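You operate a simulated robot arm through the tools that you are given. There is no shell and no other tool. Be economical: measure what you need, move in short steps, check, and stop when the job is done.

The job below is to be done with a simulated robot arm. You get a single attempt, and the scene is never put back.

JOB
Measure bush 1 on the caliper: pass it if 44 mm, else rework.
Fine: run the jaw back open.

The check looks at the end state, three seconds after you hand in, the way a careful person would. Anything else that was tipped, shoved, dropped, spilled or broken makes it a failure.

ROBOT AND FRAMES
A 6-joint arm with a two-finger parallel gripper, fixed in place. Base frame: the origin is at the foot of the arm, x ahead of it, y to its left, z up; the work surface is at about z = 0.8. Units: m, degrees, N and s.
With the tool pointing down near the work surface it reaches from about 0.26 to 0.68 m from the base axis. Its first joint turns from -66.0 to 66.0 degrees. Payload 2.9 kg.
The TCP is the grasp point between the finger pads, 0.03 m short of the fingertips. In the tool frame z runs along the fingers and y along their closing line. The gripper opens to 0.11 m. The fingers are 0.02 m wide and 0.01 m thick; the gripper's body (0.048 by 0.112 m) begins 0.055 m behind the TCP.
Orientation is that of the tool frame in the base frame, as a unit quaternion [x, y, z, w]. With the fingers straight down and closing along the base's y, the tool's x points along the base's -x, its y along +y and its z along -z.

CONTROLS
- The arm moves only by the tool nudge_tool. Its arguments are lists of equal length, an entry for each row: "slide": the shift along the base's x, y, z in units of 100 mm (1.0 is 100 mm), a list of three; "dr": the turn, a rotation vector about the base's x, y, z in units of 60 degrees (1.0 is 60 degrees), a list of three; "jaw": the gripper command, from -1 (shut) to 1 (fully open), values between in proportion. In form: {"slide": [[x, y, z], ...], "dr": [[rx, ry, rz], ...], "jaw": [jaw, ...]}. A call has 1 to 8 rows; each row is the pose to reach, as a shift and turn from the pose commanded when the call began. A call with a number of a shift or a turn outside -1 to 1 is refused whole. Rows are played at 5 a second. More than 0.05 m and 8.6 degrees between two rows, or a gripper value outside its range, and nothing of the call is played. A pose out of reach is approached as far as the arm can. The call stops where the force on the tool passes 50 N (or 10 N more than at its start, if that is more) or the arm is blocked; 0.2 s more then pass. The fingers move at their own pace (about 0.108 m/s each) and stop on an object; they squeeze with about 30 N. The grip force told is the motor's: it shows also when the fingers shut on nothing. Time passes only in rows, and 0.2 s behind the last, so rows that repeat a pose let the fingers close. The reply holds the time, the measured pose of the TCP, the force on the tool along the base axes, the opening and the grip force, in the units named above and with some noise, with the torque about the TCP (base axes, N m) and any sound that the robot's microphone picked up.
- Cameras (640 x 400 px; columns grow to the right, rows downward): "scene" is fixed at [0.0792, 0.437, 1.3821]; the picture's right is [-0.73, -0.68, 0.00], its down [-0.41, 0.44, -0.80] and it looks along [0.54, -0.59, -0.60] (base axes); focal length 353 px, centre (320, 200). "wrist" rides on the gripper at [0.072, 0.017, -0.103] in the tool frame; the picture's right is [-0.23, 0.97, 0.00], its down [-0.76, -0.18, -0.62] and it looks along [-0.61, -0.14, 0.78] (tool axes); focal length 222 px, centre (320, 200). There is no depth. A picture from a camera that has moved, and an enlarged one, comes with that camera's place and axes in the base frame and with its lens.
- grab_frame(camera): a new picture of that camera. No time passes.
- close_up(camera, box): a new picture of the part [left, top, right, bottom] of that camera's present view, enlarged. No time passes.
- job_done(): hands the job in; it is judged then, once.

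Go step by step. Nothing tells you positions but the pictures and the camera data: compare them with the known pose of the tool, close in by small moves and look again before you grip or let go. The budget is 120 turns and 64 pictures, counting those below and the enlarged ones. Unless the task says otherwise, let go and move clear before handing in, and close with one line.

The tools are called after "Request:" as name(argument=value, ...) on one line, values as JSON. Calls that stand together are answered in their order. nudge_tool: Moves the arm, as the interface text tells. Its arguments: {"type":"object","properties":{"slide":{"type":"array","items":{"type":"array","items":{"type":"number"}}},"dr":{"type":"array","items":{"type":"array","items":{"type":"number"}}},"jaw":{"type":"array","items":{"type":"number"}}},"required":["slide","dr","jaw"]} The other tools are called the same way: grab_frame (camera) takes a picture; close_up (camera, box) takes an enlarged picture of a part of a camera's view; job_done () hands the job in.

At the start:

```text
time_s: 0.0
ee_pos: [0.4651, -0.1527, 1.0629]
tcp_rot: [0.0, 1.0, 0.001, 0.0]
ft_force: [0.0, 0.0, 0.0]
moment: [-0.02, -0.05, -0.03]
width: 0.1101
grip_force: 0.3
```

scene: 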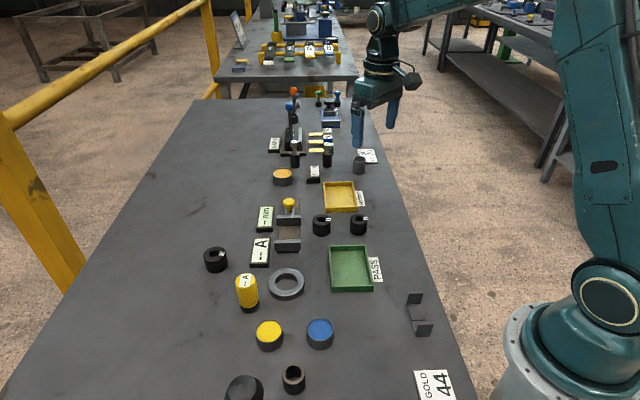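
wrist: 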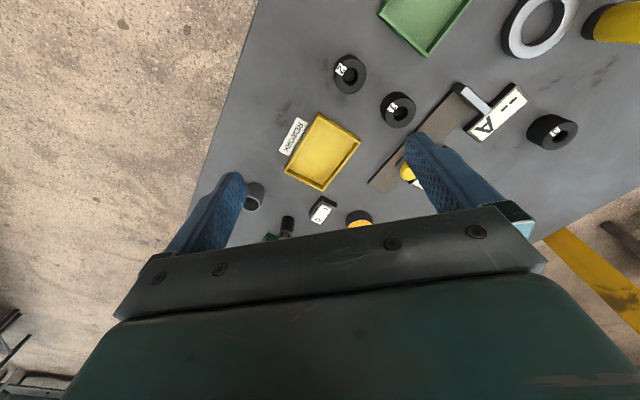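

I see a table with bushes, trays (yellow rework, green pass), and a caliper device near the middle with displays. I'll zoom in to identify bush 1 and the caliper.

Request:
close_up(camera="scene", box=[190, 180, 390, 305])

Request:
close_up(camera="wrist", box=[320, 30, 620, 217])

Request:
close_up(camera="scene", box=[250, 75, 400, 190])

```text
3.20 times, centred on (290, 242) of scene
camera zoom: at [0.0792, 0.437, 1.3821], right [-0.73, -0.68, 0.0], down [-0.41, 0.44, -0.8], along [0.54, -0.59, -0.6], focal length 1131 px, centre (416, 64)
```

zoom: 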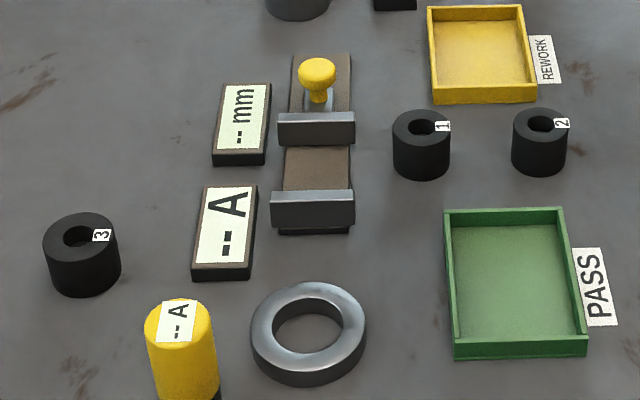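

```text
2.13 times, centred on (470, 124) of wrist
camera zoom: at [0.3936, -0.1356, 1.1667], right [0.23, 0.97, 0.0], down [0.76, -0.18, 0.62], along [0.61, -0.14, -0.78], focal length 474 px, centre (0, 363)
```

zoom: 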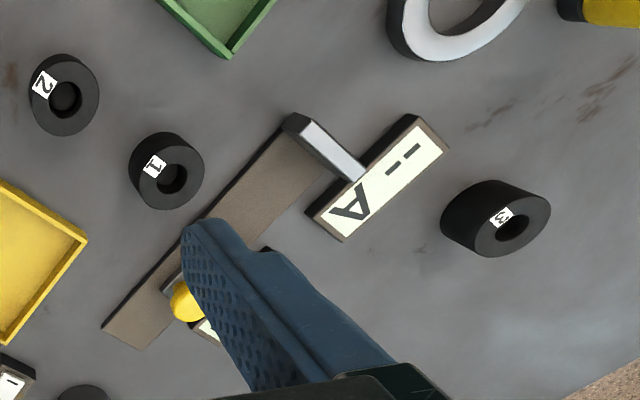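

```text
3.48 times, centred on (325, 132) of scene
camera zoom: at [0.0792, 0.437, 1.3821], right [-0.73, -0.68, 0.0], down [-0.41, 0.44, -0.8], along [0.54, -0.59, -0.6], focal length 1229 px, centre (303, 435)
```

zoom: 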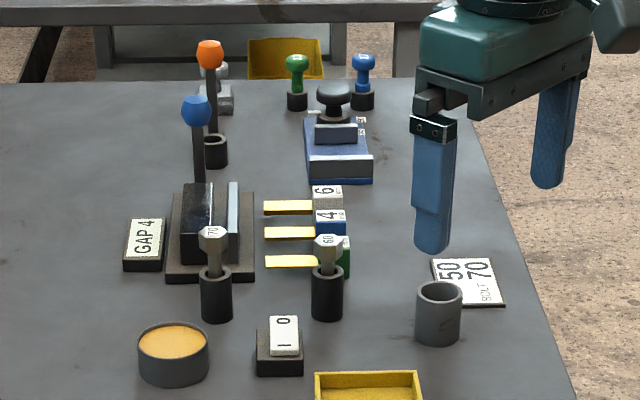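

I take bush 1 to be near (0.513, -0.043), about 37 mm tall, and the caliper's axis to run along (0.7, -0.7) with its fixed jaw near (0.52, 0.06). I'll read the remaining labels, then turn the tool so the fingers close across the caliper's axis.

Request:
close_up(camera="scene", box=[200, 270, 480, 400])

Request:
nudge_tool(slide=[[0, 0, 0], [0, 0, 0], [0, 0, 0], [0, 0.1, 0], [0, 0.2, 0], [0, 0.3, 0], [0, 0.3, 0]], dr=[[0, 0, -0.13], [0, 0, -0.26], [0, 0, -0.39], [0, 0, -0.52], [0, 0, -0.65], [0, 0, -0.7833], [0, 0, -0.7833]], jaw=[0.2, 0.2, 0.2, 0.2, 0.2, 0.2, 0.2])

Request:
grab_frame(camera="wrist")

```text
2.29 times, centred on (340, 335) of scene
camera zoom: at [0.0792, 0.437, 1.3821], right [-0.73, -0.68, 0.0], down [-0.41, 0.44, -0.8], along [0.54, -0.59, -0.6], focal length 808 px, centre (274, -109)
```

zoom: 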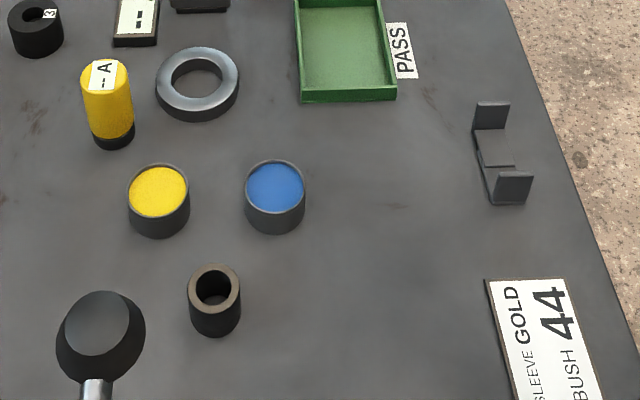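

```text
time_s: 1.6
ee_pos: [0.4641, -0.1235, 1.0631]
tcp_rot: [0.399, 0.917, 0.0, -0.001]
ft_force: [-0.9, 0.5, -0.2]
moment: [0.01, 0.03, -0.03]
width: 0.066
grip_force: 0.1
```

```text
57 pictures are left
camera wrist: at [0.4273, -0.0577, 1.166], right [0.87, 0.5, 0.0], down [0.39, -0.68, 0.62], along [0.31, -0.54, -0.78], focal length 222 px, centre (320, 200)
```

wrist: 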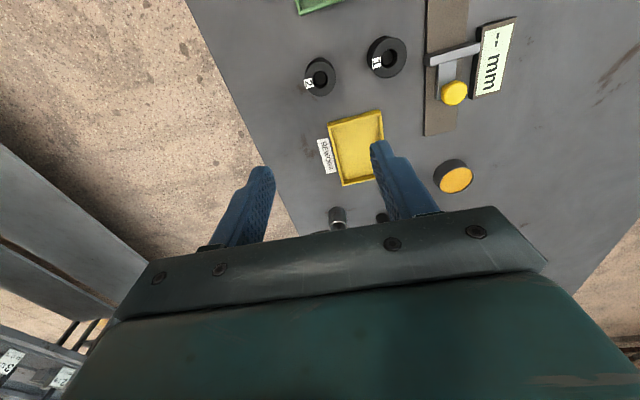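

The board asks for 44 mm for the bush. I'll move the gripper back so the wrist camera sees both the bush and the caliper.

Request:
nudge_tool(slide=[[0, 0.35, 0], [0.05, 0.7, 0], [0.1, 0.95, 0], [0.1, 0.95, 0]], dr=[[0, 0, 0], [0, 0, 0], [0, 0, 0], [0, 0, 0]], jaw=[0.2, 0.2, 0.2, 0.2])

Request:
grab_frame(camera="wrist")

Request:
close_up(camera="wrist", box=[220, 60, 480, 222])

```text
time_s: 2.6
ee_pos: [0.4749, -0.0279, 1.0636]
tcp_rot: [0.399, 0.917, 0.001, -0.001]
ft_force: [0.4, 0.0, 0.6]
moment: [0.02, -0.03, -0.04]
width: 0.0659
grip_force: 0.1
```

```text
56 pictures are left
camera wrist: at [0.4388, 0.0378, 1.1689], right [0.87, 0.5, 0.0], down [0.39, -0.68, 0.62], along [0.31, -0.54, -0.78], focal length 222 px, centre (320, 200)
```

wrist: 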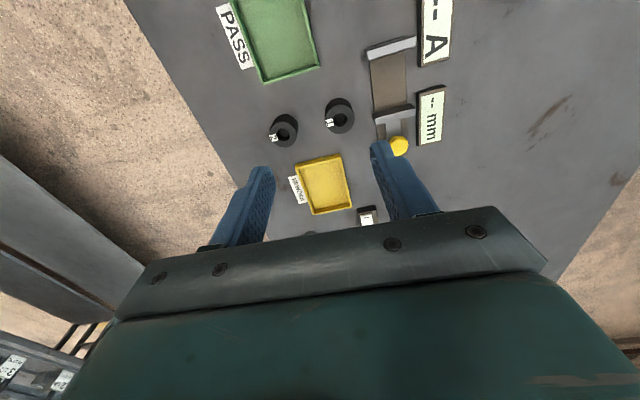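

```text
2.46 times, centred on (350, 141) of wrist
camera zoom: at [0.4388, 0.0378, 1.1689], right [0.87, 0.5, 0.0], down [0.39, -0.68, 0.62], along [0.31, -0.54, -0.78], focal length 547 px, centre (246, 345)
```

zoom: 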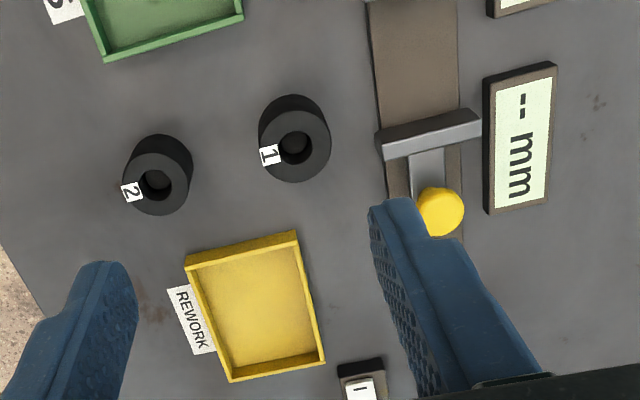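

Bush 1 triangulates to about (0.519, -0.044). I'll go above it and come down to z≈0.91 for a closer look.

Request:
nudge_tool(slide=[[0.2, -0.08, -0.2], [0.44, -0.16, -0.5], [0.44, -0.16, -0.9], [0.44, -0.16, -1.0], [0.44, -0.16, -1.0], [0.44, -0.16, -1.0]], dr=[[0, 0, 0], [0, 0, 0], [0, 0, 0], [0, 0, 0], [0, 0, 0], [0, 0, 0]], jaw=[0.2, 0.2, 0.2, 0.2, 0.2, 0.2])

Request:
grab_frame(camera="wrist")

Request:
close_up(camera="scene", box=[240, 140, 400, 260])

```text
time_s: 4.0
ee_pos: [0.5196, -0.0453, 0.9649]
tcp_rot: [0.399, 0.917, 0.0, -0.001]
ft_force: [0.6, 0.8, -0.4]
moment: [-0.01, 0.01, 0.0]
width: 0.066
grip_force: 0.0
```

```text
54 pictures are left
camera wrist: at [0.4837, 0.0204, 1.0688], right [0.87, 0.5, 0.0], down [0.39, -0.68, 0.62], along [0.31, -0.54, -0.78], focal length 222 px, centre (320, 200)
```

wrist: 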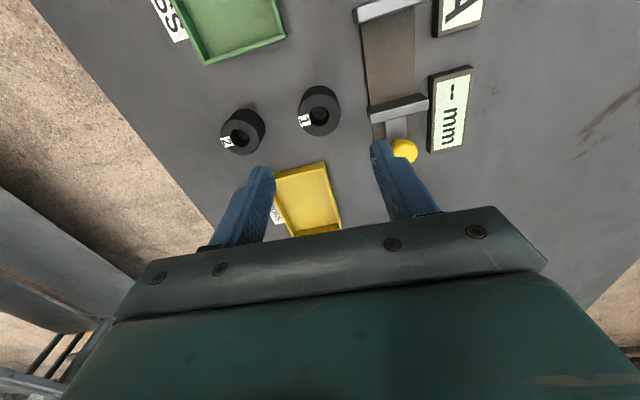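

```text
3.33 times, centred on (320, 200) of scene
camera zoom: at [0.0792, 0.437, 1.3821], right [-0.73, -0.68, 0.0], down [-0.41, 0.44, -0.8], along [0.54, -0.59, -0.6], focal length 1178 px, centre (320, 200)
```

zoom: 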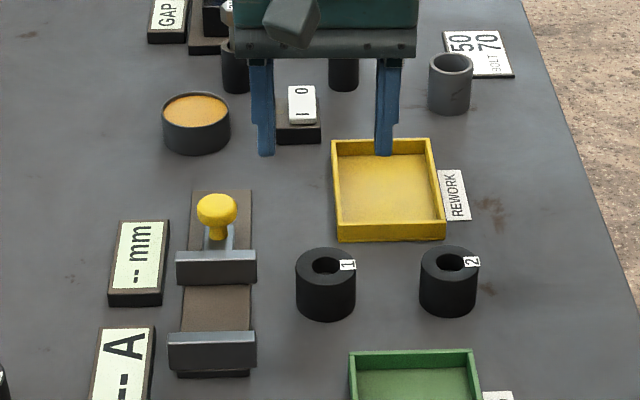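

The fingers line up over bush 1 (about (0.520, -0.043)). I'm descending to grasp height.

Request:
nudge_tool(slide=[[0, 0.02, -0.4], [0, 0.02, -0.7], [0, 0.02, -0.9], [0, 0.02, -0.95], [0, 0.02, -0.95]], dr=[[0, 0, 0], [0, 0, 0], [0, 0, 0], [0, 0, 0], [0, 0, 0]], jaw=[0.2, 0.2, 0.2, 0.2, 0.2])

Request:
grab_frame(camera="wrist")

Request:
close_up(camera="scene", box=[240, 140, 400, 260])

```text
time_s: 5.2
ee_pos: [0.5191, -0.0426, 0.8676]
tcp_rot: [0.399, 0.917, 0.0, 0.001]
ft_force: [-0.5, -0.3, 0.2]
moment: [-0.02, -0.04, 0.01]
width: 0.0659
grip_force: 0.1
```

```text
52 pictures are left
camera wrist: at [0.4832, 0.0224, 0.9717], right [0.87, 0.5, 0.0], down [0.39, -0.68, 0.62], along [0.31, -0.54, -0.78], focal length 222 px, centre (320, 200)
```

wrist: 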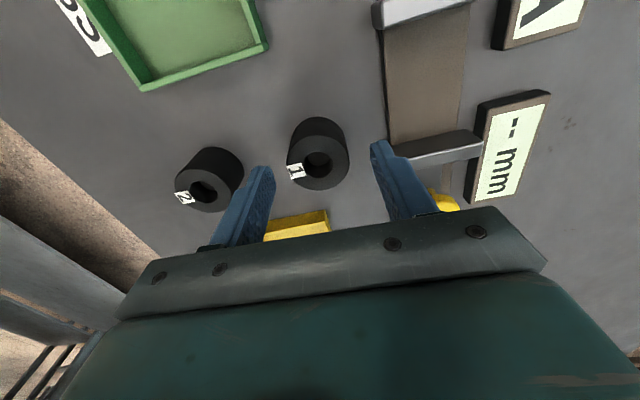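

```text
3.33 times, centred on (320, 200) of scene
camera zoom: at [0.0792, 0.437, 1.3821], right [-0.73, -0.68, 0.0], down [-0.41, 0.44, -0.8], along [0.54, -0.59, -0.6], focal length 1178 px, centre (320, 200)
```

zoom: 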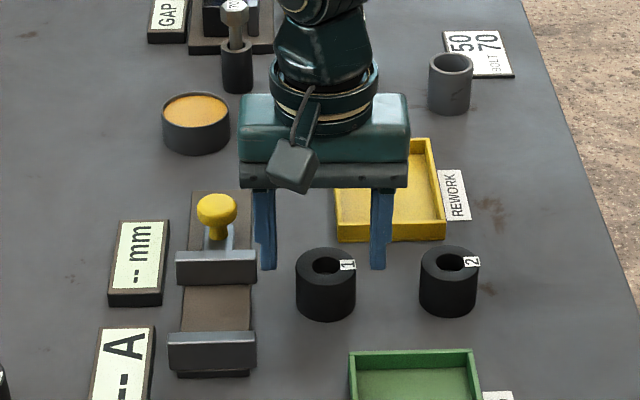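

All aligned, with the body clear of the caliper's knob. I'm going down and closing on the bush.

Request:
nudge_tool(slide=[[0.01, 0, -0.2], [0.01, 0, -0.32], [0.01, 0, -0.32], [0.01, 0, -0.32], [0.01, 0, -0.32], [0.01, 0, -0.32]], dr=[[0, 0, 0], [0, 0, 0], [0, 0, 0], [0, 0, 0], [0, 0, 0], [0, 0, 0]], jaw=[0.2, 0.2, 0.2, -0.4, -0.4, -0.4])

```text
time_s: 6.6
ee_pos: [0.5211, -0.042, 0.8343]
tcp_rot: [0.398, 0.917, -0.001, -0.001]
ft_force: [-1.2, -0.9, 0.8]
moment: [0.02, -0.03, 0.01]
width: 0.0426
grip_force: 29.9
```

The grip holds at about 42.6 mm of opening. I'm lifting it and carrying it above the caliper's gap, estimated at about (0.555, 0.028).

Request:
nudge_tool(slide=[[0, 0, 0.3], [0, 0, 0.7], [0, 0, 1.0], [0.15, 0.35, 1.0], [0.34, 0.7, 1.0], [0.34, 0.7, 1.0], [0.34, 0.7, 1.0]], dr=[[0, 0, 0], [0, 0, 0], [0, 0, 0], [0, 0, 0.015], [0, 0, 0.033], [0, 0, 0.033], [0, 0, 0.033]], jaw=[-0.4, -0.4, -0.4, -0.4, -0.4, -0.4, -0.4])

Request:
grab_frame(camera="wrist")

Request:
close_up(camera="scene", box=[210, 160, 370, 280])

```text
time_s: 8.2
ee_pos: [0.5558, 0.0282, 0.9365]
tcp_rot: [0.383, 0.924, -0.001, 0.0]
ft_force: [-0.8, 0.1, -0.9]
moment: [0.02, 0.0, -0.03]
width: 0.0427
grip_force: 30.4
```

```text
50 pictures are left
camera wrist: at [0.5182, 0.0914, 1.0396], right [0.85, 0.53, 0.0], down [0.41, -0.66, 0.62], along [0.33, -0.53, -0.78], focal length 222 px, centre (320, 200)
```

wrist: 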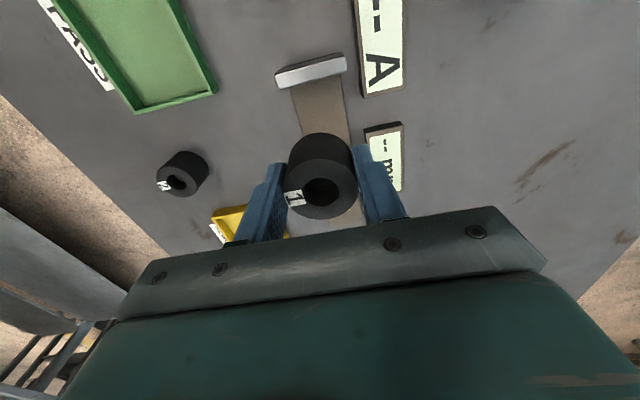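

```text
3.33 times, centred on (290, 220) of scene
camera zoom: at [0.0792, 0.437, 1.3821], right [-0.73, -0.68, 0.0], down [-0.41, 0.44, -0.8], along [0.54, -0.59, -0.6], focal length 1178 px, centre (420, 133)
```

zoom: 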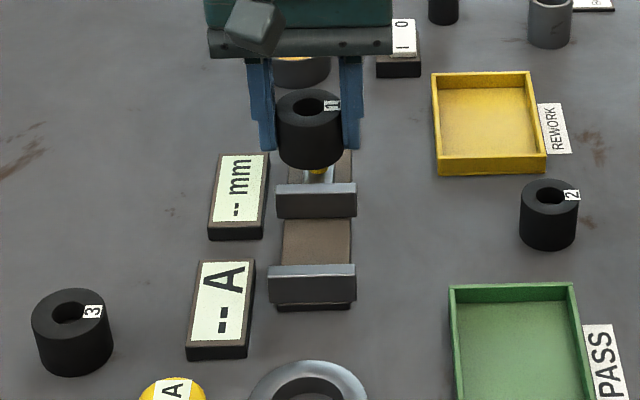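

Recomputed with the jaw height, the gap's centre is about (0.5566, 0.0256) and the opening is about 75 mm, so I'm within 3 mm. I'll lower it partway and check.

Request:
nudge_tool(slide=[[0.01, -0.02, -0.25], [0.01, -0.02, -0.5], [0.01, -0.02, -0.58], [0.01, -0.02, -0.58]], dr=[[0, 0, 0], [0, 0, 0], [0, 0, 0], [0, 0, 0]], jaw=[-0.4, -0.4, -0.4, -0.4])

Request:
grab_frame(camera="wrist")

Request:
close_up(camera="scene", box=[230, 170, 350, 260])

```text
time_s: 9.2
ee_pos: [0.5553, 0.027, 0.8787]
tcp_rot: [0.383, 0.924, 0.0, 0.0]
ft_force: [0.5, 0.2, 0.1]
moment: [-0.01, 0.0, 0.0]
width: 0.043
grip_force: 29.6
```

```text
48 pictures are left
camera wrist: at [0.5167, 0.0906, 0.9834], right [0.85, 0.53, 0.0], down [0.41, -0.66, 0.62], along [0.33, -0.53, -0.78], focal length 222 px, centre (320, 200)
```

wrist: 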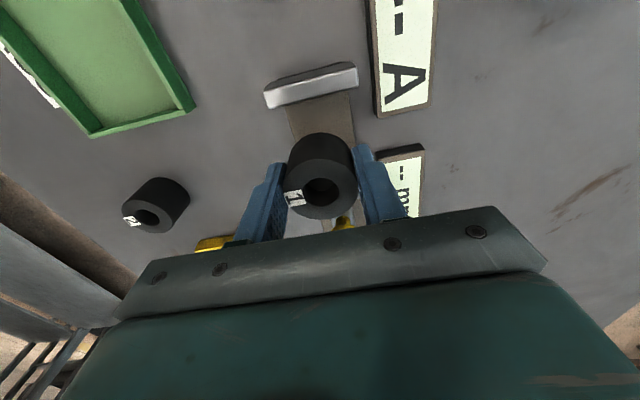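

```text
4.44 times, centred on (290, 215) of scene
camera zoom: at [0.0792, 0.437, 1.3821], right [-0.73, -0.68, 0.0], down [-0.41, 0.44, -0.8], along [0.54, -0.59, -0.6], focal length 1571 px, centre (453, 133)
```

zoom: 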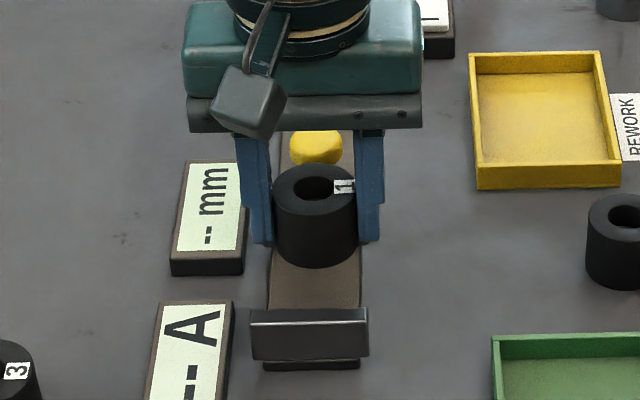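

The bush is centred in the gap and the fingers clear both displays by about 7 mm. I'll lower it slowly to the bed.

Request:
nudge_tool(slide=[[0, 0, -0.15], [0, 0, -0.3], [0, 0, -0.34], [0, 0, -0.36], [0, 0, -0.36]], dr=[[0, 0, 0], [0, 0, 0], [0, 0, 0], [0, 0, 0], [0, 0, 0]], jaw=[-0.4, -0.4, -0.4, -0.4, -0.4])

Request:
close_up(camera="scene", box=[230, 170, 350, 260])

```text
time_s: 10.4
ee_pos: [0.5548, 0.025, 0.8435]
tcp_rot: [0.382, 0.924, 0.0, 0.002]
ft_force: [-6.7, 1.4, 16.9]
moment: [-0.01, 0.28, 0.02]
width: 0.0425
grip_force: 30.5
```

```text
4.44 times, centred on (290, 215) of scene
camera zoom: at [0.0788, 0.437, 1.3821], right [-0.73, -0.68, 0.0], down [-0.41, 0.44, -0.8], along [0.55, -0.59, -0.6], focal length 1571 px, centre (453, 133)
```

zoom: 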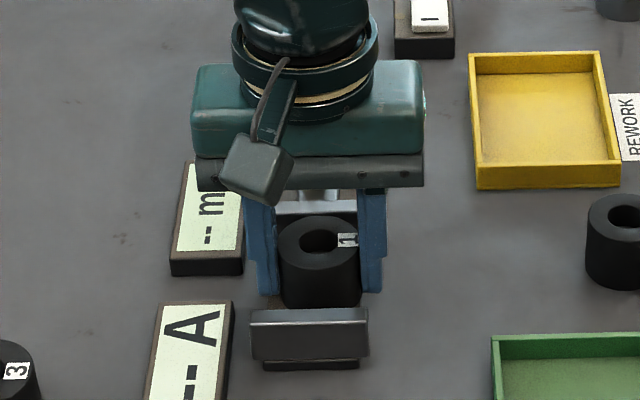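

It made contact with the bed (17 N up). I'll ease off slightly and open the fingers a little, staying clear of the displays.

Request:
nudge_tool(slide=[[0, 0, 0.005], [0, 0, 0.01], [0, 0, 0.01], [0, 0, 0.01], [0, 0, 0.01]], dr=[[0, 0, 0], [0, 0, 0], [0, 0, 0], [0, 0, 0], [0, 0, 0]], jaw=[-0.4, -0.4, -0.1, -0.1, -0.1])

Request:
close_up(camera="scene", box=[230, 170, 350, 260])

```text
time_s: 11.6
ee_pos: [0.5544, 0.0255, 0.8422]
tcp_rot: [0.383, 0.924, 0.0, 0.0]
ft_force: [-0.5, 0.4, -0.4]
moment: [0.0, 0.0, -0.01]
width: 0.0493
grip_force: 0.2
```

```text
4.44 times, centred on (290, 215) of scene
camera zoom: at [0.0792, 0.437, 1.3821], right [-0.73, -0.68, 0.0], down [-0.41, 0.44, -0.8], along [0.54, -0.59, -0.6], focal length 1571 px, centre (453, 133)
```

zoom: 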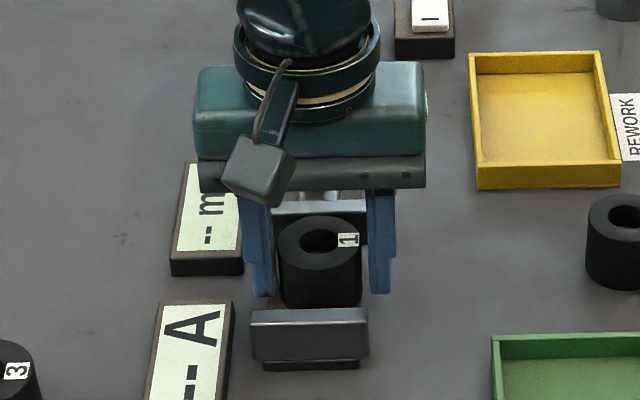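

The bush is standing in the gap. I'll rise clear and move above the knob.

Request:
nudge_tool(slide=[[0, 0, 0.3], [0, 0, 0.7], [0, 0, 0.9], [0.25, -0.25, 0.9], [0.53, -0.53, 0.9], [0.53, -0.53, 0.9]], dr=[[0, 0, 0], [0, 0, 0], [0, 0, 0], [0, 0, 0], [0, 0, 0], [0, 0, 0]], jaw=[-0.1, -0.1, -0.1, -0.1, -0.1, -0.1])

Request:
close_up(camera="wrist", box=[220, 40, 480, 222])

Request:
close_up(camera="scene", box=[230, 170, 350, 260])

```text
time_s: 13.0
ee_pos: [0.6066, -0.0296, 0.9324]
tcp_rot: [0.383, 0.924, 0.0, 0.0]
ft_force: [-0.1, 0.4, 0.0]
moment: [0.01, 0.0, 0.0]
width: 0.0493
grip_force: 0.0
```

```text
2.20 times, centred on (350, 131) of wrist
camera zoom: at [0.5678, 0.0345, 1.0363], right [0.85, 0.53, 0.0], down [0.41, -0.66, 0.62], along [0.33, -0.53, -0.78], focal length 488 px, centre (254, 352)
```

zoom: 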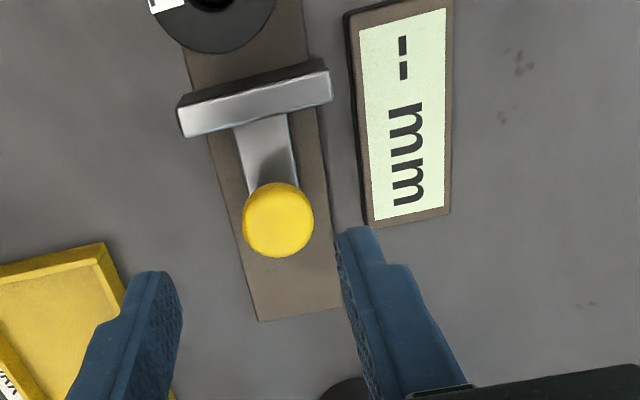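

```text
4.44 times, centred on (290, 215) of scene
camera zoom: at [0.0792, 0.437, 1.3821], right [-0.73, -0.68, 0.0], down [-0.41, 0.44, -0.8], along [0.54, -0.59, -0.6], focal length 1571 px, centre (453, 133)
```

zoom: 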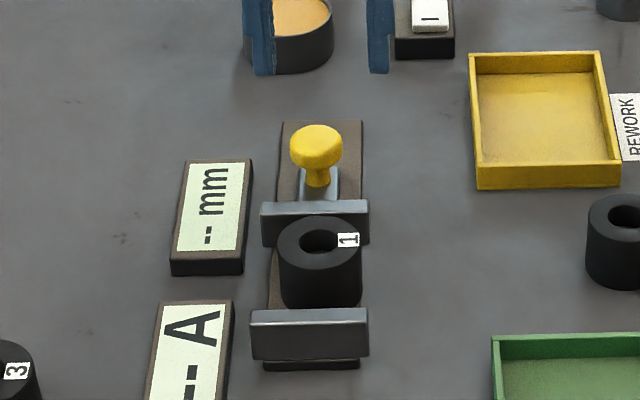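

The knob head is at about (0.613, -0.030, 0.845) and about 29 mm across. I'll descend around it with the fingers straddling it.

Request:
nudge_tool(slide=[[0.05, 0, -0.3], [0.06, 0, -0.55], [0.06, 0, -0.7], [0.06, 0, -0.84], [0.06, 0, -0.84]], dr=[[0, 0, 0], [0, 0, 0], [0, 0, 0], [0, 0, 0], [0, 0, 0]], jaw=[-0.1, -0.1, -0.1, -0.1, -0.1])

Request:
grab_frame(camera="wrist")

Request:
close_up(camera="scene", box=[230, 170, 350, 260])

```text
time_s: 14.2
ee_pos: [0.613, -0.028, 0.8476]
tcp_rot: [0.383, 0.924, 0.0, 0.0]
ft_force: [-0.1, 0.7, 0.9]
moment: [0.02, -0.01, 0.02]
width: 0.0495
grip_force: 0.0
```

```text
42 pictures are left
camera wrist: at [0.5749, 0.0365, 0.9527], right [0.85, 0.53, 0.0], down [0.41, -0.66, 0.62], along [0.33, -0.53, -0.78], focal length 222 px, centre (320, 200)
```

wrist: 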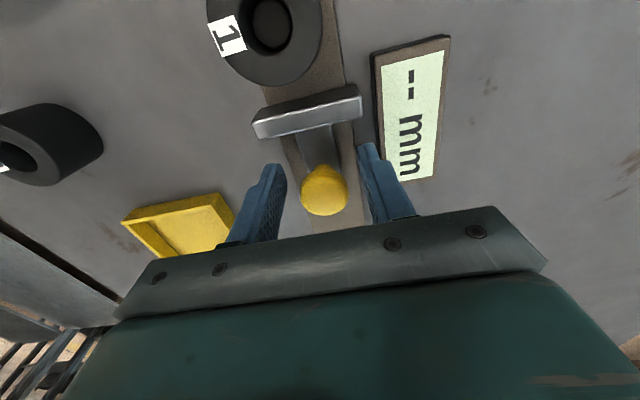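

```text
4.44 times, centred on (290, 215) of scene
camera zoom: at [0.0792, 0.437, 1.3821], right [-0.73, -0.68, 0.0], down [-0.41, 0.44, -0.8], along [0.54, -0.59, -0.6], focal length 1571 px, centre (453, 133)
```

zoom: 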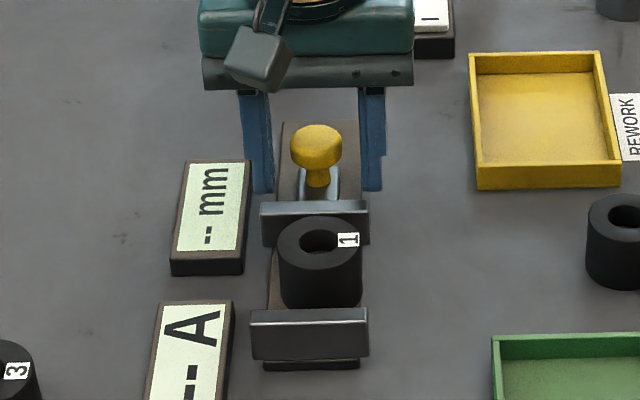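

The knob sits exactly at the grasp point. Closing gently on it now.

Request:
nudge_tool(slide=[[0, 0, 0], [0, 0, 0], [0, 0, 0]], dr=[[0, 0, 0], [0, 0, 0], [0, 0, 0]], jaw=[-0.7, -0.7, -0.7])

```text
time_s: 15.0
ee_pos: [0.6144, -0.0268, 0.8489]
tcp_rot: [0.382, 0.924, -0.001, 0.0]
ft_force: [6.2, 4.4, -5.7]
moment: [-0.14, -0.29, 0.08]
width: 0.0293
grip_force: 44.7
```

The knob is gripped (29 mm). I'll slide it toward the fixed jaw in short steps.

Request:
nudge_tool(slide=[[-0.035, 0.035, 0], [-0.07, 0.07, 0], [-0.105, 0.105, 0], [-0.14, 0.14, 0], [-0.14, 0.14, 0]], dr=[[0, 0, 0], [0, 0, 0], [0, 0, 0], [0, 0, 0], [0, 0, 0]], jaw=[-0.7, -0.7, -0.7, -0.7, -0.7])

Request:
close_up(camera="scene", box=[230, 170, 350, 260])

```text
time_s: 16.2
ee_pos: [0.6003, -0.0128, 0.8486]
tcp_rot: [0.383, 0.924, 0.0, 0.001]
ft_force: [9.6, 9.8, -11.6]
moment: [0.06, -0.16, 0.05]
width: 0.0293
grip_force: 45.0
```

```text
4.44 times, centred on (290, 215) of scene
camera zoom: at [0.0796, 0.4372, 1.382], right [-0.73, -0.68, 0.0], down [-0.41, 0.44, -0.8], along [0.54, -0.59, -0.6], focal length 1571 px, centre (453, 133)
```

zoom: 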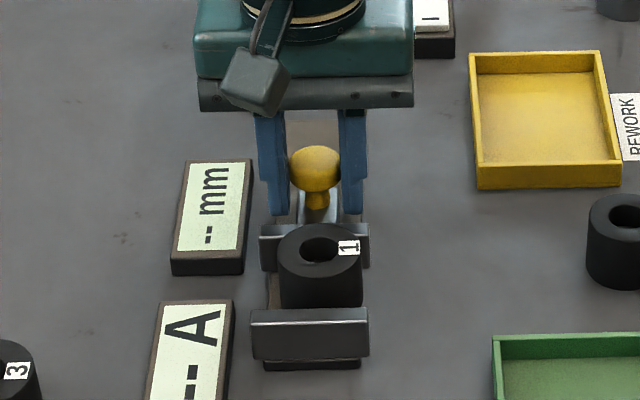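

The jaw slides smoothly. I'll continue, shifting a little sideways and down to relieve the strain.

Request:
nudge_tool(slide=[[-0.015, 0.035, -0.005], [-0.04, 0.06, -0.005], [-0.065, 0.085, -0.005], [-0.065, 0.085, -0.005]], dr=[[0, 0, 0], [0, 0, 0], [0, 0, 0], [0, 0, 0]], jaw=[-0.7, -0.7, -0.7, -0.7])

Request:
close_up(camera="scene", box=[230, 170, 350, 260])

```text
time_s: 17.2
ee_pos: [0.5931, -0.006, 0.8483]
tcp_rot: [0.383, 0.924, -0.001, -0.001]
ft_force: [2.8, 1.5, -6.6]
moment: [0.09, 0.1, 0.0]
width: 0.0294
grip_force: 44.9
```

```text
4.44 times, centred on (290, 215) of scene
camera zoom: at [0.0794, 0.437, 1.3821], right [-0.73, -0.68, 0.0], down [-0.41, 0.44, -0.8], along [0.54, -0.59, -0.6], focal length 1571 px, centre (453, 133)
```

zoom: 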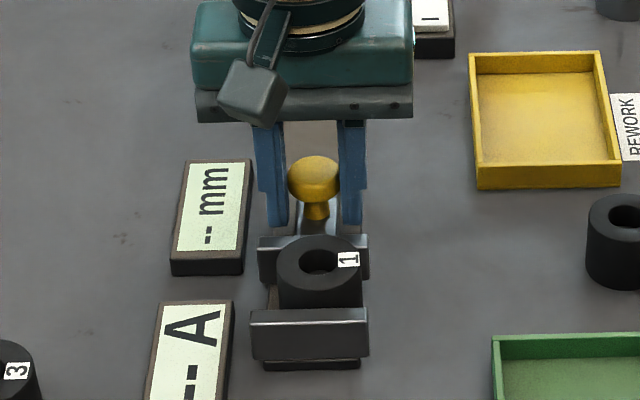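

The bush is now being pushed by the moving jaw toward the fixed one. Small steps from here.

Request:
nudge_tool(slide=[[-0.013, 0.016, -0.005], [-0.026, 0.03, -0.005], [-0.038, 0.044, -0.005], [-0.038, 0.044, -0.005]], dr=[[0, 0, 0], [0, 0, 0], [0, 0, 0], [0, 0, 0]], jaw=[-0.7, -0.7, -0.7, -0.7])

Request:
close_up(camera="scene", box=[230, 170, 350, 260])

```text
time_s: 18.2
ee_pos: [0.591, -0.0051, 0.8502]
tcp_rot: [0.387, 0.922, 0.0, 0.003]
ft_force: [13.9, -26.1, -2.8]
moment: [-0.42, -0.34, -0.03]
width: 0.0294
grip_force: 45.0
```

```text
4.44 times, centred on (290, 215) of scene
camera zoom: at [0.0796, 0.4364, 1.3823], right [-0.73, -0.68, 0.0], down [-0.41, 0.44, -0.8], along [0.54, -0.59, -0.6], focal length 1571 px, centre (453, 133)
```

zoom: 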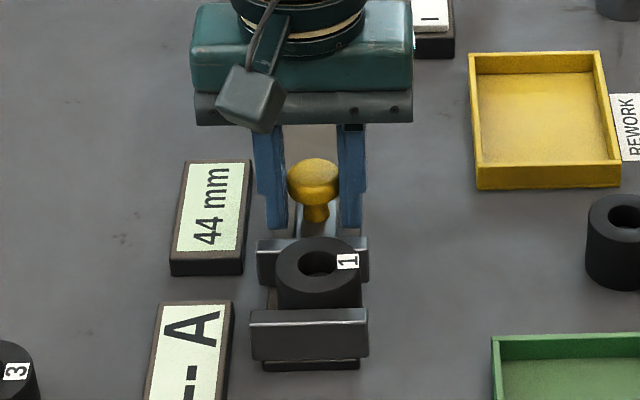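

The display shows a reading; I'll enlarge it to be sure.

Request:
close_up(camera="scene", box=[255, 200, 315, 245])

```text
8.89 times, centred on (285, 222) of scene
camera zoom: at [0.0796, 0.4364, 1.3823], right [-0.73, -0.68, 0.0], down [-0.41, 0.44, -0.8], along [0.54, -0.59, -0.6], focal length 3141 px, centre (631, 0)
```

zoom: 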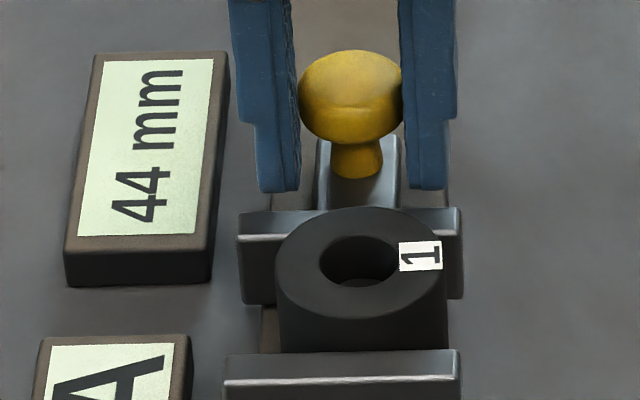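

It reads 44 mm, so bush 1 passes. Now I'll run the jaw back open.

Request:
nudge_tool(slide=[[0.04, -0.04, 0], [0.09, -0.09, 0], [0.14, -0.14, 0.005], [0.19, -0.19, 0.005], [0.24, -0.245, 0.005], [0.24, -0.245, 0.005]], dr=[[0, 0, 0], [0, 0, 0], [0, 0, 0], [0, 0, 0], [0, 0, 0], [0, 0, 0]], jaw=[-0.7, -0.7, -0.7, -0.7, -0.7, -0.7])

Request:
close_up(camera="scene", box=[230, 170, 350, 260])

```text
time_s: 19.6
ee_pos: [0.6129, -0.0272, 0.8487]
tcp_rot: [0.384, 0.923, -0.001, 0.0]
ft_force: [-19.8, -18.5, 21.2]
moment: [-0.12, 0.4, -0.25]
width: 0.0294
grip_force: 44.7
```

```text
4.44 times, centred on (290, 215) of scene
camera zoom: at [0.0783, 0.4366, 1.3823], right [-0.73, -0.68, 0.0], down [-0.41, 0.44, -0.8], along [0.55, -0.59, -0.6], focal length 1571 px, centre (453, 133)
```

zoom: 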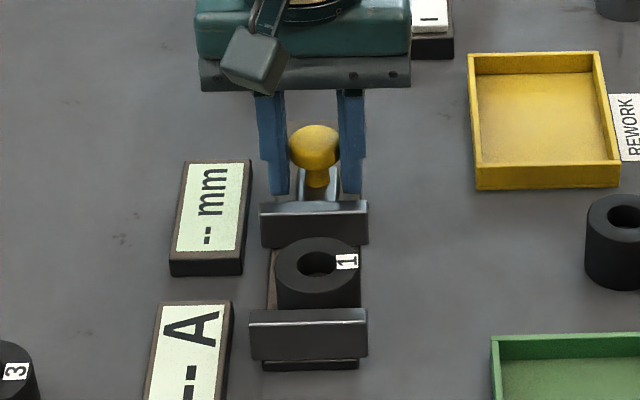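

The jaw is back where it started. I'll relieve the side force, release the knob and rise.

Request:
nudge_tool(slide=[[-0.015, -0.01, 0.008], [-0.02, -0.016, 0.012], [-0.02, -0.016, 0.012], [-0.02, -0.016, 0.012], [-0.02, -0.016, 0.3], [-0.02, -0.016, 0.7], [-0.02, -0.016, 0.9]], dr=[[0, 0, 0], [0, 0, 0], [0, 0, 0], [0, 0, 0], [0, 0, 0], [0, 0, 0], [0, 0, 0]], jaw=[-0.7, -0.7, -0.1, -0.1, -0.1, -0.1, -0.1])

Request:
close_up(camera="scene", box=[230, 170, 390, 290])

```text
time_s: 21.2
ee_pos: [0.611, -0.0259, 0.9386]
tcp_rot: [0.383, 0.924, 0.0, 0.0]
ft_force: [0.5, 0.0, 0.8]
moment: [-0.02, -0.01, 0.04]
width: 0.0497
grip_force: 0.1
```

```text
3.33 times, centred on (310, 230) of scene
camera zoom: at [0.0792, 0.437, 1.3821], right [-0.73, -0.68, 0.0], down [-0.41, 0.44, -0.8], along [0.54, -0.59, -0.6], focal length 1178 px, centre (353, 100)
```

zoom: 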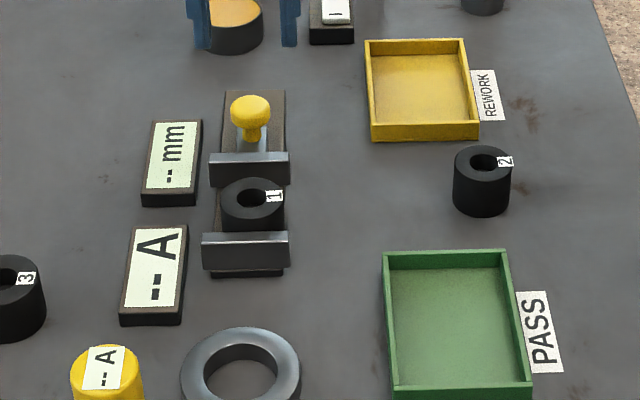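

The jaw is open and the bush stands against the fixed jaw at about (0.544, 0.035). I'll move above it.

Request:
nudge_tool(slide=[[-0.2, 0.2, 0], [-0.45, 0.4, 0], [-0.672, 0.61, 0], [-0.672, 0.61, -0.2], [-0.672, 0.61, -0.4], [-0.672, 0.61, -0.4]], dr=[[0, 0, 0], [0, 0, 0], [0, 0, 0], [0, 0, 0], [0, 0, 0], [0, 0, 0]], jaw=[-0.07, -0.07, -0.07, -0.07, -0.07, -0.07])

Request:
grab_frame(camera="wrist")

Request:
close_up(camera="scene", box=[230, 170, 350, 260])

```text
time_s: 22.6
ee_pos: [0.5465, 0.035, 0.8971]
tcp_rot: [0.383, 0.924, 0.0, 0.0]
ft_force: [-0.8, -0.3, 0.2]
moment: [-0.03, -0.01, 0.03]
width: 0.0514
grip_force: 0.0
```

```text
34 pictures are left
camera wrist: at [0.5072, 0.0993, 1.0017], right [0.85, 0.53, 0.0], down [0.41, -0.66, 0.62], along [0.33, -0.53, -0.78], focal length 222 px, centre (320, 200)
```

wrist: 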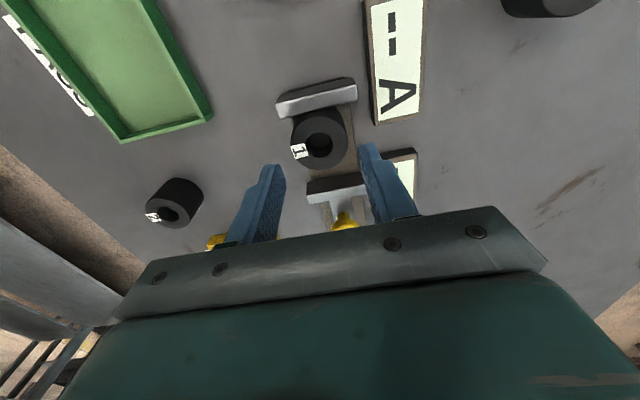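

```text
4.44 times, centred on (290, 215) of scene
camera zoom: at [0.0792, 0.437, 1.3821], right [-0.73, -0.68, 0.0], down [-0.41, 0.44, -0.8], along [0.54, -0.59, -0.6], focal length 1571 px, centre (453, 133)
```

zoom: 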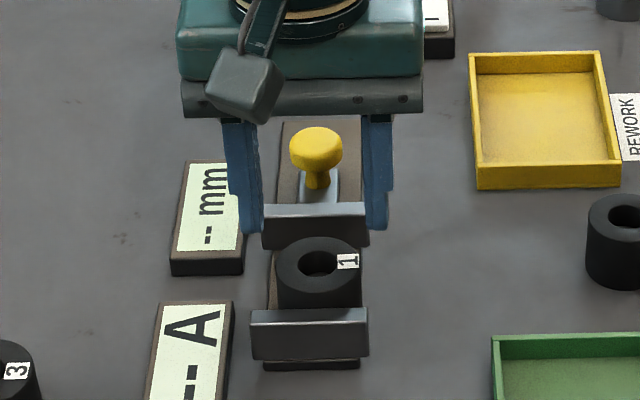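

Wrist and scene views put the bush at about (0.543, 0.039). I'll correct by a few millimetres and go down partway, then check.

Request:
nudge_tool(slide=[[-0.035, 0.035, -0.1], [-0.035, 0.035, -0.22], [-0.035, 0.035, -0.22]], dr=[[0, 0, 0], [0, 0, 0], [0, 0, 0]], jaw=[-0.07, -0.07, -0.07])

Request:
close_up(camera="wrist", box=[220, 60, 440, 222])

Request:
close_up(camera="scene", box=[230, 170, 350, 260])

```text
time_s: 23.4
ee_pos: [0.5408, 0.0382, 0.8759]
tcp_rot: [0.382, 0.924, 0.0, 0.0]
ft_force: [0.4, -0.1, 0.7]
moment: [0.0, 0.02, -0.02]
width: 0.0511
grip_force: 0.0
```

```text
2.47 times, centred on (330, 141) of wrist
camera zoom: at [0.5018, 0.1022, 0.98], right [0.85, 0.53, 0.0], down [0.41, -0.66, 0.62], along [0.33, -0.53, -0.78], focal length 548 px, centre (295, 346)
```

zoom: 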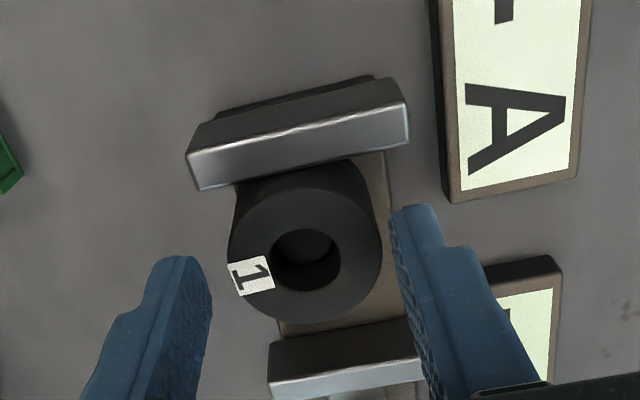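

```text
4.44 times, centred on (290, 215) of scene
camera zoom: at [0.0792, 0.437, 1.3821], right [-0.73, -0.68, 0.0], down [-0.41, 0.44, -0.8], along [0.54, -0.59, -0.6], focal length 1571 px, centre (453, 133)
```

zoom: 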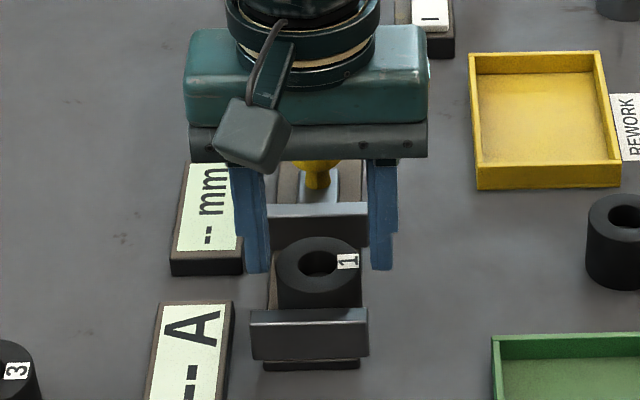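

Nearly centred; a 3 mm correction sideways, then down and grip.

Request:
nudge_tool(slide=[[0.033, 0.007, -0.05], [0.033, 0.007, -0.2], [0.033, 0.007, -0.325], [0.033, 0.007, -0.325], [0.033, 0.007, -0.325], [0.033, 0.007, -0.325], [0.033, 0.007, -0.325]], dr=[[0, 0, 0], [0, 0, 0], [0, 0, 0], [0, 0, 0], [0, 0, 0], [0, 0, 0], [0, 0, 0]], jaw=[-0.1, -0.1, -0.1, -0.1, -0.4, -0.4, -0.4])

Request:
close_up(camera="scene", box=[230, 170, 390, 290])

```text
time_s: 25.0
ee_pos: [0.5449, 0.0381, 0.8441]
tcp_rot: [0.382, 0.924, 0.0, 0.0]
ft_force: [0.0, 0.3, -0.4]
moment: [-0.04, -0.02, 0.03]
width: 0.043
grip_force: 30.0
```

```text
3.33 times, centred on (310, 230) of scene
camera zoom: at [0.0792, 0.437, 1.3821], right [-0.73, -0.68, 0.0], down [-0.41, 0.44, -0.8], along [0.54, -0.59, -0.6], focal length 1178 px, centre (353, 100)
```

zoom: 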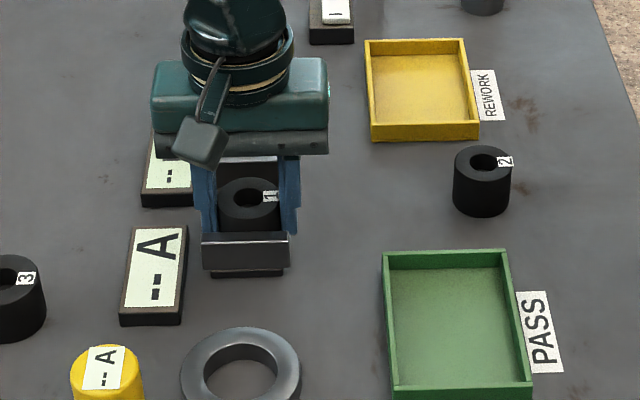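

The bush is held (43 mm, 30 N). I'm lifting it straight up and carrying it above the PASS tray, centre about (0.39, 0.0).

Request:
nudge_tool(slide=[[0, 0, 0.3], [0, 0, 0.7], [0, 0, 1.0], [-0.35, -0.1, 1.0], [-0.7, -0.2, 1.0], [-1.0, -0.3, 1.0], [-1.0, -0.3, 1.0]], dr=[[0, 0, 0], [0, 0, 0], [0, 0, 0], [0, 0, 0], [0, 0, 0], [0, 0, 0], [0, 0, 0]], jaw=[-0.4, -0.4, -0.4, -0.4, -0.4, -0.4, -0.4])

Request:
nudge_tool(slide=[[-0.3, -0.05, 0], [-0.55, -0.08, 0], [-0.55, -0.08, 0], [-0.55, -0.08, 0]], dr=[[0, 0, 0], [0, 0, 0], [0, 0, 0], [0, 0, 0]], jaw=[-0.4, -0.4, -0.4, -0.4])

Request:
grab_frame(camera="wrist")

Request:
grab_frame(camera="scene")

```text
time_s: 26.6
ee_pos: [0.443, 0.0078, 0.948]
tcp_rot: [0.382, 0.924, 0.0, 0.0]
ft_force: [-0.5, -0.2, -1.7]
moment: [0.02, 0.0, 0.0]
width: 0.0429
grip_force: 30.0
```

```text
time_s: 27.6
ee_pos: [0.3864, 0.0006, 0.9465]
tcp_rot: [0.382, 0.924, 0.0, 0.0]
ft_force: [-0.7, -1.1, -0.6]
moment: [-0.02, -0.02, -0.02]
width: 0.0428
grip_force: 29.9
```

```text
29 pictures are left
camera wrist: at [0.3484, 0.0648, 1.0499], right [0.85, 0.53, 0.0], down [0.41, -0.66, 0.62], along [0.33, -0.53, -0.78], focal length 222 px, centre (320, 200)
```

wrist: 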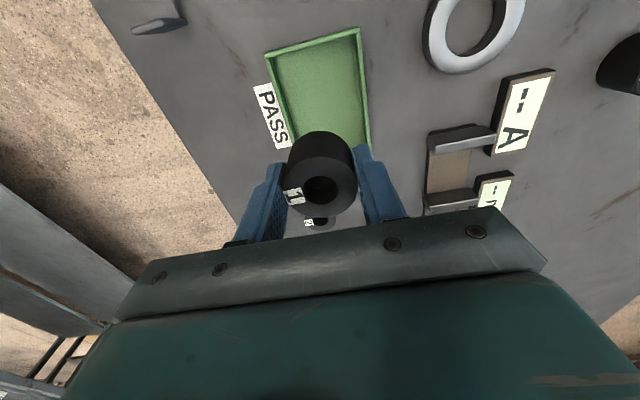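

```text
28 pictures are left
```

scene: 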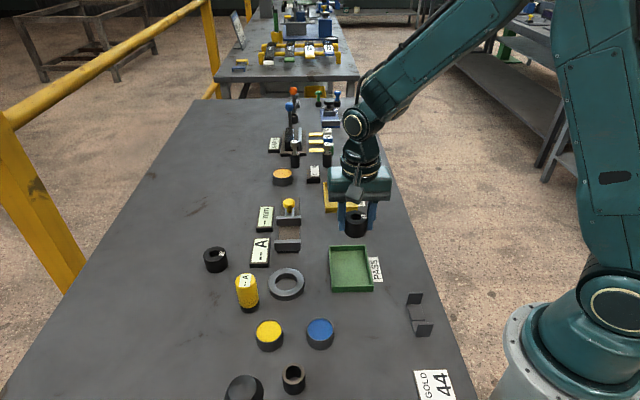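

The PASS tray's centre is about (0.387, 0.009), and it is about 79 mm by 108 mm. The fingers currently close across its narrow side, so I'll turn the tool 90° to open along the long side.

Request:
nudge_tool(slide=[[0, 0.02, 0], [0, 0.04, 0], [0, 0.06, 0], [0, 0.085, 0], [0, 0.085, 0], [0, 0.085, 0], [0, 0.085, 0], [0, 0.085, 0]], dr=[[0, 0, 0.125], [0, 0, 0.25], [0, 0, 0.375], [0, 0, 0.5], [0, 0, 0.625], [0, 0, 0.75], [0, 0, 0.875], [0, 0, 1.0]], jaw=[-0.4, -0.4, -0.4, -0.4, -0.4, -0.4, -0.4, -0.4])

Request:
nudge_tool(slide=[[0, 0, 0], [0, 0, 0], [0, 0, 0], [0, 0, 0], [0, 0, 0]], dr=[[0, 0, 0.125], [0, 0, 0.25], [0, 0, 0.375], [0, 0, 0.5], [0, 0, 0.5]], jaw=[-0.4, -0.4, -0.4, -0.4, -0.4])

Request:
grab_frame(camera="wrist")

Request:
close_up(camera="scene", box=[270, 180, 430, 300])

```text
time_s: 29.4
ee_pos: [0.3897, 0.0081, 0.9429]
tcp_rot: [-0.131, 0.991, 0.0, 0.0]
ft_force: [-0.5, -0.1, -0.6]
moment: [-0.01, 0.01, 0.02]
width: 0.0428
grip_force: 30.2
```

```text
time_s: 30.6
ee_pos: [0.3894, 0.0088, 0.9439]
tcp_rot: [-0.383, 0.924, 0.0, -0.001]
ft_force: [-0.4, -0.3, -0.4]
moment: [0.0, -0.02, -0.01]
width: 0.0428
grip_force: 30.8
```

```text
27 pictures are left
camera wrist: at [0.328, -0.0291, 1.048], right [-0.53, 0.85, 0.0], down [0.66, 0.41, 0.62], along [0.53, 0.33, -0.78], focal length 222 px, centre (320, 200)
```

wrist: 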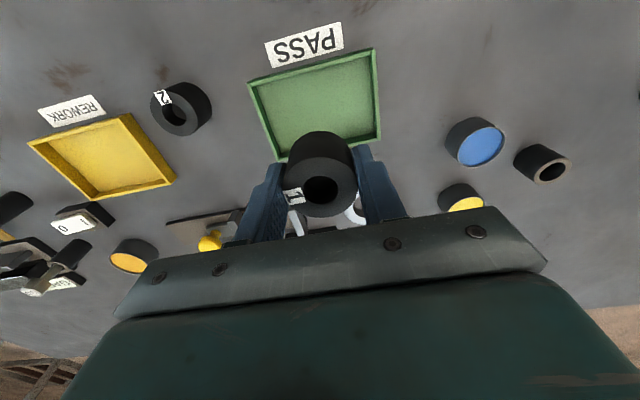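

```text
3.33 times, centred on (350, 240) of scene
camera zoom: at [0.0792, 0.437, 1.3821], right [-0.73, -0.68, 0.0], down [-0.41, 0.44, -0.8], along [0.54, -0.59, -0.6], focal length 1178 px, centre (220, 67)
```

zoom: 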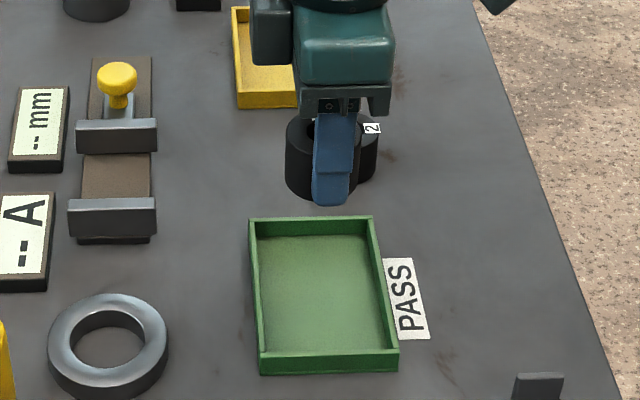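

The TCP is over the tray's centre (about (0.388, 0.008)). I'm lowering it.

Request:
nudge_tool(slide=[[-0.01, -0.01, -0.3], [-0.01, -0.01, -0.6], [-0.01, -0.01, -0.8], [-0.01, -0.01, -0.8]], dr=[[0, 0, 0], [0, 0, 0], [0, 0, 0], [0, 0, 0]], jaw=[-0.4, -0.4, -0.4, -0.4])

Request:
close_up(camera="scene", box=[270, 200, 430, 320])

Request:
grab_frame(camera="wrist")

```text
time_s: 31.6
ee_pos: [0.39, 0.0078, 0.8641]
tcp_rot: [-0.383, 0.924, 0.0, 0.0]
ft_force: [-0.3, -0.3, -0.7]
moment: [-0.01, 0.0, 0.0]
width: 0.0427
grip_force: 29.8
```

```text
3.33 times, centred on (350, 260) of scene
camera zoom: at [0.0792, 0.437, 1.3821], right [-0.73, -0.68, 0.0], down [-0.41, 0.44, -0.8], along [0.54, -0.59, -0.6], focal length 1178 px, centre (220, 0)
```

zoom: 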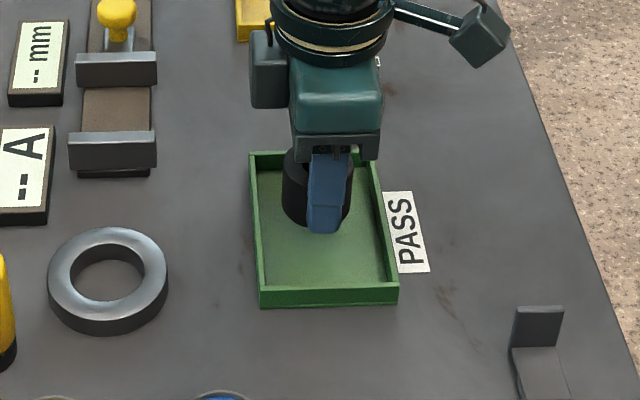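

```text
24 pictures are left
camera wrist: at [0.3281, -0.0306, 0.9676], right [-0.53, 0.85, 0.0], down [0.66, 0.41, 0.62], along [0.53, 0.33, -0.78], focal length 222 px, centre (320, 200)
```

wrist: 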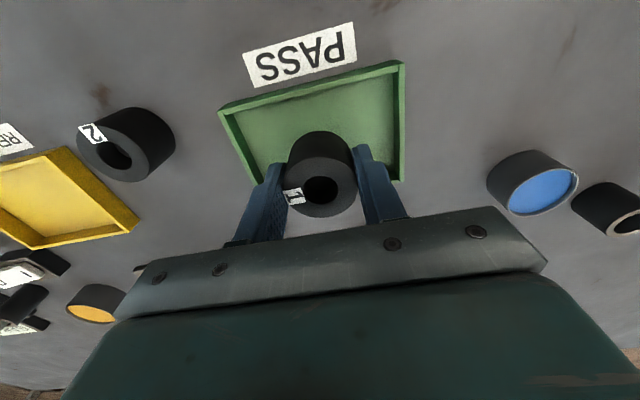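

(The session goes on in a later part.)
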